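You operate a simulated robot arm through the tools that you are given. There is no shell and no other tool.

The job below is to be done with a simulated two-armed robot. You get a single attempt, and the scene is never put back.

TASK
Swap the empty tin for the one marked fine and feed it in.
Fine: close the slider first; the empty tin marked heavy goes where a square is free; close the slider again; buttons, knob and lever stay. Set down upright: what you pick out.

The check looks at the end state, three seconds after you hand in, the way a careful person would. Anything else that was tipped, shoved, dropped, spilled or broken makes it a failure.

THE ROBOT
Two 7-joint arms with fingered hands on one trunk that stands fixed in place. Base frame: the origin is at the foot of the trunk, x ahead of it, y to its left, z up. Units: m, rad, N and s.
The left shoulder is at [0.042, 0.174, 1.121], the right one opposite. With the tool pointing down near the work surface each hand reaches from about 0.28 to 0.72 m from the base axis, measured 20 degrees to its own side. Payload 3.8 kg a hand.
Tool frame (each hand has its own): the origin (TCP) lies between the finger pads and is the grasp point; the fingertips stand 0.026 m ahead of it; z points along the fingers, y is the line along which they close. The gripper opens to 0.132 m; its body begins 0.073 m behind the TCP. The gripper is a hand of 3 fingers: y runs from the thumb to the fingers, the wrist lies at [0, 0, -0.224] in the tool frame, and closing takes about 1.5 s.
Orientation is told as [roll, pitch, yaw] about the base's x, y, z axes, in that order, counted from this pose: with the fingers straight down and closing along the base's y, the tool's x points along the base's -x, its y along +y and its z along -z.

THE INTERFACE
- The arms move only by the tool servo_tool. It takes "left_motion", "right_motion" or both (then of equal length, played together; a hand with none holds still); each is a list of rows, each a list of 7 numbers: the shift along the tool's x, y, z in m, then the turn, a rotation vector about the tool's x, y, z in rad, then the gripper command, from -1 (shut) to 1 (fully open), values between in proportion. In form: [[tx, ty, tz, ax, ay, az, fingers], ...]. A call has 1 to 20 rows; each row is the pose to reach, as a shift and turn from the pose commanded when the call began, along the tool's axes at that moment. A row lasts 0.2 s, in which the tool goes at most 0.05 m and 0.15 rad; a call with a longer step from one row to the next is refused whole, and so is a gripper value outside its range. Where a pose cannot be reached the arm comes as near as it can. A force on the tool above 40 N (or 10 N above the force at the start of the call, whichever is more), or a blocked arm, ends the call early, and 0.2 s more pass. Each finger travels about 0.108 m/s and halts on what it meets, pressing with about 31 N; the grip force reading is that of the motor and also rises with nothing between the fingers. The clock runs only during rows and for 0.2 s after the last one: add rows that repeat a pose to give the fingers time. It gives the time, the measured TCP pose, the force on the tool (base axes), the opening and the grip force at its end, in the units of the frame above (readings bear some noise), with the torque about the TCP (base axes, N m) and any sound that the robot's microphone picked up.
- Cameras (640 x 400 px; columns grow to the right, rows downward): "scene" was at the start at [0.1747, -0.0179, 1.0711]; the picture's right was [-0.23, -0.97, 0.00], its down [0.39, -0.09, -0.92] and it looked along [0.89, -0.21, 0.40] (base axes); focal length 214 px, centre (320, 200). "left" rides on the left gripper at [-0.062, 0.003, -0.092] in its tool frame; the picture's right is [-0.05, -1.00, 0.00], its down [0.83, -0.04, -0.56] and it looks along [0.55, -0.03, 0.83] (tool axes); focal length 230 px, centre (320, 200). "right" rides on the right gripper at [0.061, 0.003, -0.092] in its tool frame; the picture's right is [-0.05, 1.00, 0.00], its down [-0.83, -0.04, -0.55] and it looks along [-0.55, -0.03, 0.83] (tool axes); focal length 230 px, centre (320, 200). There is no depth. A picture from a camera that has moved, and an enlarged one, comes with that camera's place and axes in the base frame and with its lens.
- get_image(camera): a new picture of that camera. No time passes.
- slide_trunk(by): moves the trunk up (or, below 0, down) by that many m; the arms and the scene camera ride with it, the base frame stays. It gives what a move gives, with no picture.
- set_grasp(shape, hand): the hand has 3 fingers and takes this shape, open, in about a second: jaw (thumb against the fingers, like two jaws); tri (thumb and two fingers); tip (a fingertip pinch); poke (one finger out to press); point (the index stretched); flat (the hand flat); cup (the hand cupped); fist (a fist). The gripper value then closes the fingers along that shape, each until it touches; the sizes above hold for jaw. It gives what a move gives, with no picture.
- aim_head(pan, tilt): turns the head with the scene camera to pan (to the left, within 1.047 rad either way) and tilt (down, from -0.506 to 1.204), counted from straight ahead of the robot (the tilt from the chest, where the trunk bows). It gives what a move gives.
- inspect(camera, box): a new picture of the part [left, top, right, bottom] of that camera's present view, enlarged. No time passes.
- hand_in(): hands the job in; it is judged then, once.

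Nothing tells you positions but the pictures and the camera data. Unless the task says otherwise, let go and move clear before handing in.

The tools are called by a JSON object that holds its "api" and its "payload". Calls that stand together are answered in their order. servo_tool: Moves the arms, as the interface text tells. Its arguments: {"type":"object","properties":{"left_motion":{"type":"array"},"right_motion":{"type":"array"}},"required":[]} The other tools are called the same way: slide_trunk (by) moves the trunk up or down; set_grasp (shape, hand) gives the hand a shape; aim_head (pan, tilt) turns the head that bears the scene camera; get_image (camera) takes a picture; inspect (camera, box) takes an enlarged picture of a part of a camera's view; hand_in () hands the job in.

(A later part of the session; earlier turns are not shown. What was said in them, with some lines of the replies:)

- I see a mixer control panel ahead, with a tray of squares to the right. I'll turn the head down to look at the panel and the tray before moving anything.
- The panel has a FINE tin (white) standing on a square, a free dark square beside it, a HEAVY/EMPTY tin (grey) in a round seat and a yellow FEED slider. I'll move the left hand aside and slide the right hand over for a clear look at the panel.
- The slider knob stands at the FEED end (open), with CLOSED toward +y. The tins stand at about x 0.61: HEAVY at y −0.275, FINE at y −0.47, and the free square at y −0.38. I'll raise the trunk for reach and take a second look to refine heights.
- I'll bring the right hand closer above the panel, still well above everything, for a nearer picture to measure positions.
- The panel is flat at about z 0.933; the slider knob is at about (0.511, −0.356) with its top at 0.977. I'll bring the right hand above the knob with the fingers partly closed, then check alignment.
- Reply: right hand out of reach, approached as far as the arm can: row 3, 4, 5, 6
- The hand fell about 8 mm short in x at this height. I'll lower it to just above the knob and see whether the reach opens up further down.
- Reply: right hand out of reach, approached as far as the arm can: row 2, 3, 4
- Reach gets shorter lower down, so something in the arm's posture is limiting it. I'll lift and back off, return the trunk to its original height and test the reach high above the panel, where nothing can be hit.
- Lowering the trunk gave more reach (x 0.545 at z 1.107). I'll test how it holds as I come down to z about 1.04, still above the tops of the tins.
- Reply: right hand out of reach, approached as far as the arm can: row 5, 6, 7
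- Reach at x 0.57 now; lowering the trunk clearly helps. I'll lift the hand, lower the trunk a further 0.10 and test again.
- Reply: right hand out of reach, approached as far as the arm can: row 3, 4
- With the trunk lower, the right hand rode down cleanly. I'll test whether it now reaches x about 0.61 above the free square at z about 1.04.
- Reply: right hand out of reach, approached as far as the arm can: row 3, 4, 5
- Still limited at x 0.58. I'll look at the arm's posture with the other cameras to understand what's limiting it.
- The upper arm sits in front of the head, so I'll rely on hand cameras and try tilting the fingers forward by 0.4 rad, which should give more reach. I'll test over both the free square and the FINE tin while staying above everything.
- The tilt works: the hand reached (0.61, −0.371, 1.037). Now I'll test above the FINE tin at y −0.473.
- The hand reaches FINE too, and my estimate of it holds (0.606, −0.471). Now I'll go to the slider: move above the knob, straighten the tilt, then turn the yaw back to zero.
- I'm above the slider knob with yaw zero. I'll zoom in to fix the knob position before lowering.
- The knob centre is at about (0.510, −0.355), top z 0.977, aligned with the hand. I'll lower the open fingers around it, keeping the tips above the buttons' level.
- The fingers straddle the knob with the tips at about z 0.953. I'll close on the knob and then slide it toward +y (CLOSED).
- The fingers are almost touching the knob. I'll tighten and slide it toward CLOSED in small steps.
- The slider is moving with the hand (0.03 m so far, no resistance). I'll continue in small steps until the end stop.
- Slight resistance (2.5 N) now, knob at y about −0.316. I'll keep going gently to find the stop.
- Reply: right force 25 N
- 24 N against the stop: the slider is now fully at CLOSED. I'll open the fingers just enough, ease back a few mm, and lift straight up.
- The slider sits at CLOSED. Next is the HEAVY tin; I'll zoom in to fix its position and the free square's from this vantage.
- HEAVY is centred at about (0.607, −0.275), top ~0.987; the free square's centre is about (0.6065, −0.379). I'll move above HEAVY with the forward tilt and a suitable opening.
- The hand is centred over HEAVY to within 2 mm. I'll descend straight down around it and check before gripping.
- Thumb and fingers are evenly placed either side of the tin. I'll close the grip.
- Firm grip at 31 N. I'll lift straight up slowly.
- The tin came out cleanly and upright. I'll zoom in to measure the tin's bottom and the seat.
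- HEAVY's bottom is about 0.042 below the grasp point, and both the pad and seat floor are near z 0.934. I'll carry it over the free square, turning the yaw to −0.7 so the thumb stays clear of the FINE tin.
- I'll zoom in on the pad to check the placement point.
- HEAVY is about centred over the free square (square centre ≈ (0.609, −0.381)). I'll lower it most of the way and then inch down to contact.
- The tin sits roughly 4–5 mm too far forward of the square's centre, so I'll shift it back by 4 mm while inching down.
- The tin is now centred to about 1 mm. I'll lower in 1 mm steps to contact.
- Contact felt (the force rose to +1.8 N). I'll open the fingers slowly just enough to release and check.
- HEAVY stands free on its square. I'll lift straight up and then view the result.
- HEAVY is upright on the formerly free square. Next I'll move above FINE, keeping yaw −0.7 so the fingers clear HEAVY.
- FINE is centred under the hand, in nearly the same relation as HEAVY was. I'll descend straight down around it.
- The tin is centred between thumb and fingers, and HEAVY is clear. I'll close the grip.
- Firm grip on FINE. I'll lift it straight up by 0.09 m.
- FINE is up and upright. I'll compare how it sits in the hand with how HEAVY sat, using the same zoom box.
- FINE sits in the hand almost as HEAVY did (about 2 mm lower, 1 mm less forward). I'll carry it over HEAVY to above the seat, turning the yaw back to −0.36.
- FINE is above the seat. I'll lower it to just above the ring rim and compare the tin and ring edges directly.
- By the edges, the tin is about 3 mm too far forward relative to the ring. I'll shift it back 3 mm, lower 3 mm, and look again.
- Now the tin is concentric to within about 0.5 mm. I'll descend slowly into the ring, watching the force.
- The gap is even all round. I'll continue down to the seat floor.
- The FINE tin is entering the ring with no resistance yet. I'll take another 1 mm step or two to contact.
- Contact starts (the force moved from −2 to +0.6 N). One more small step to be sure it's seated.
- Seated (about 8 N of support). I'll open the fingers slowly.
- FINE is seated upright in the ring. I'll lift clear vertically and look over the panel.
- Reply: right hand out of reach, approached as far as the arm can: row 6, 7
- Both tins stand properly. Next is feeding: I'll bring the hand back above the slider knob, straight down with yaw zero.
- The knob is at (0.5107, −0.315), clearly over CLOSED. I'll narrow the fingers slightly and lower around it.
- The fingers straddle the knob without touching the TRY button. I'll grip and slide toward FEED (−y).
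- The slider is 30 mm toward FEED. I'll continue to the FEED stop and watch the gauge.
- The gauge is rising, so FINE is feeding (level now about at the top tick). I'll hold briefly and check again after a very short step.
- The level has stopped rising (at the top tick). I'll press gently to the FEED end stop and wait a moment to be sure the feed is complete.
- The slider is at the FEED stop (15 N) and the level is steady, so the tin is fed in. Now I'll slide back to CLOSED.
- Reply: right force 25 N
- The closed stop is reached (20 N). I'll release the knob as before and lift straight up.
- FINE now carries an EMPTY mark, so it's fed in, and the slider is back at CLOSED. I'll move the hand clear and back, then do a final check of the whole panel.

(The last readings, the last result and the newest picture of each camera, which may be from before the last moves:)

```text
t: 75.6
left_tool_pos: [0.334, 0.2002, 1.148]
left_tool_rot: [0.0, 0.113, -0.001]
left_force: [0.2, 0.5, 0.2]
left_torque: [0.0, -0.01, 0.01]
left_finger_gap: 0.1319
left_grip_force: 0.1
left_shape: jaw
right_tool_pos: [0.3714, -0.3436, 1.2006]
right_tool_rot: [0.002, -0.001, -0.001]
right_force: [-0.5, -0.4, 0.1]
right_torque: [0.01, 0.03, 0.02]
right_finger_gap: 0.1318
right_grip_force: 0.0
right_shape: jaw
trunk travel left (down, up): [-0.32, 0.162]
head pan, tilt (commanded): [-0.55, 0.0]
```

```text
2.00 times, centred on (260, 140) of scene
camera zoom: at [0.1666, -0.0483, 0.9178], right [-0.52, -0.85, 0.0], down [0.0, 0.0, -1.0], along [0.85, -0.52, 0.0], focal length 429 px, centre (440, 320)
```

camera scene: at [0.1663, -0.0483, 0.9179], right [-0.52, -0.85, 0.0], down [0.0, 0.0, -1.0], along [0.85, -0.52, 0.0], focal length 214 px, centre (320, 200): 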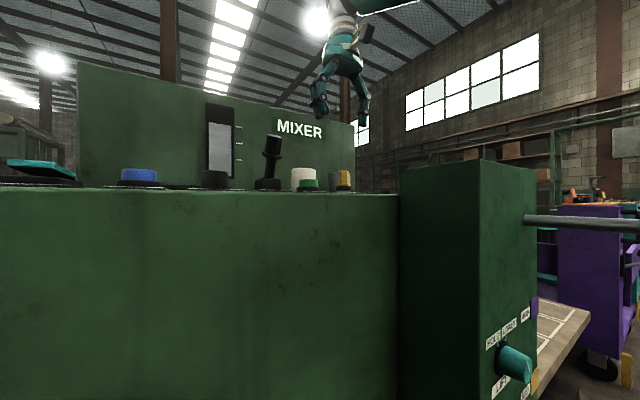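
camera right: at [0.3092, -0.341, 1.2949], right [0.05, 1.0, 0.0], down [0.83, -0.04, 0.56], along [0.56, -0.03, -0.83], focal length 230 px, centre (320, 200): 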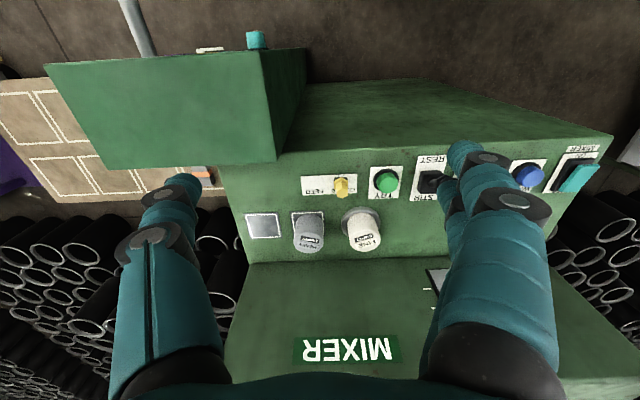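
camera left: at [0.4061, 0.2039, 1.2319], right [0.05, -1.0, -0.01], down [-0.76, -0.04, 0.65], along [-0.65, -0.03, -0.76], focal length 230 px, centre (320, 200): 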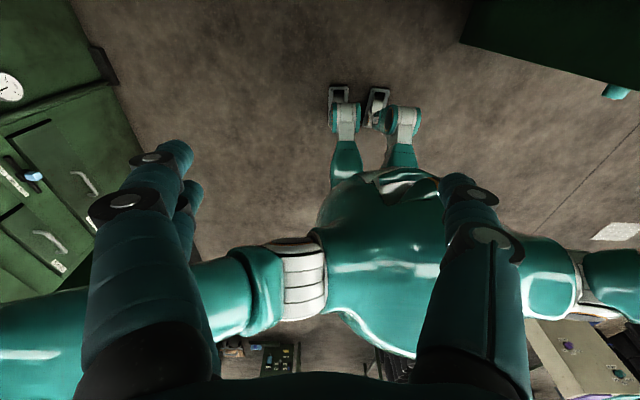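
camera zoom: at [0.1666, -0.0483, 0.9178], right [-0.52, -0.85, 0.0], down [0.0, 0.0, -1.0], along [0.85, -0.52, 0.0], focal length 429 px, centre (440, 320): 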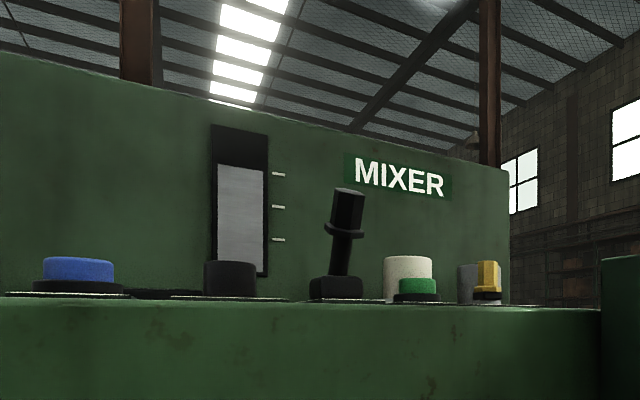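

HEAVY stands upright within its square. FINE is seated in the ring and marked EMPTY after feeding. The slider is at CLOSED, the buttons, knob and lever look unchanged, and both hands are clear. I'm handing in.

{"api": "hand_in", "payload": {}}

```text
The job is handed in.
```

I swapped the tins and fed the fine one in, and the job is handed in. I have not seen the check's verdict.

- **Slider:** it started at FEED. I closed it before touching the tins, opened it once to feed the fine tin, and closed it again to its stop.
- **Heavy tin:** the empty tin marked heavy stands upright on the square that was free.
- **Fine tin:** it sits in the round seat. The gauge rose about half a tick, to the top tick, and stayed there. The tin now carries an EMPTY mark.
- **Controls:** the buttons, knob and lever look unchanged in the last pictures, and I saw nothing tipped or spilled.

Both hands were empty and clear of the panel when I handed in.
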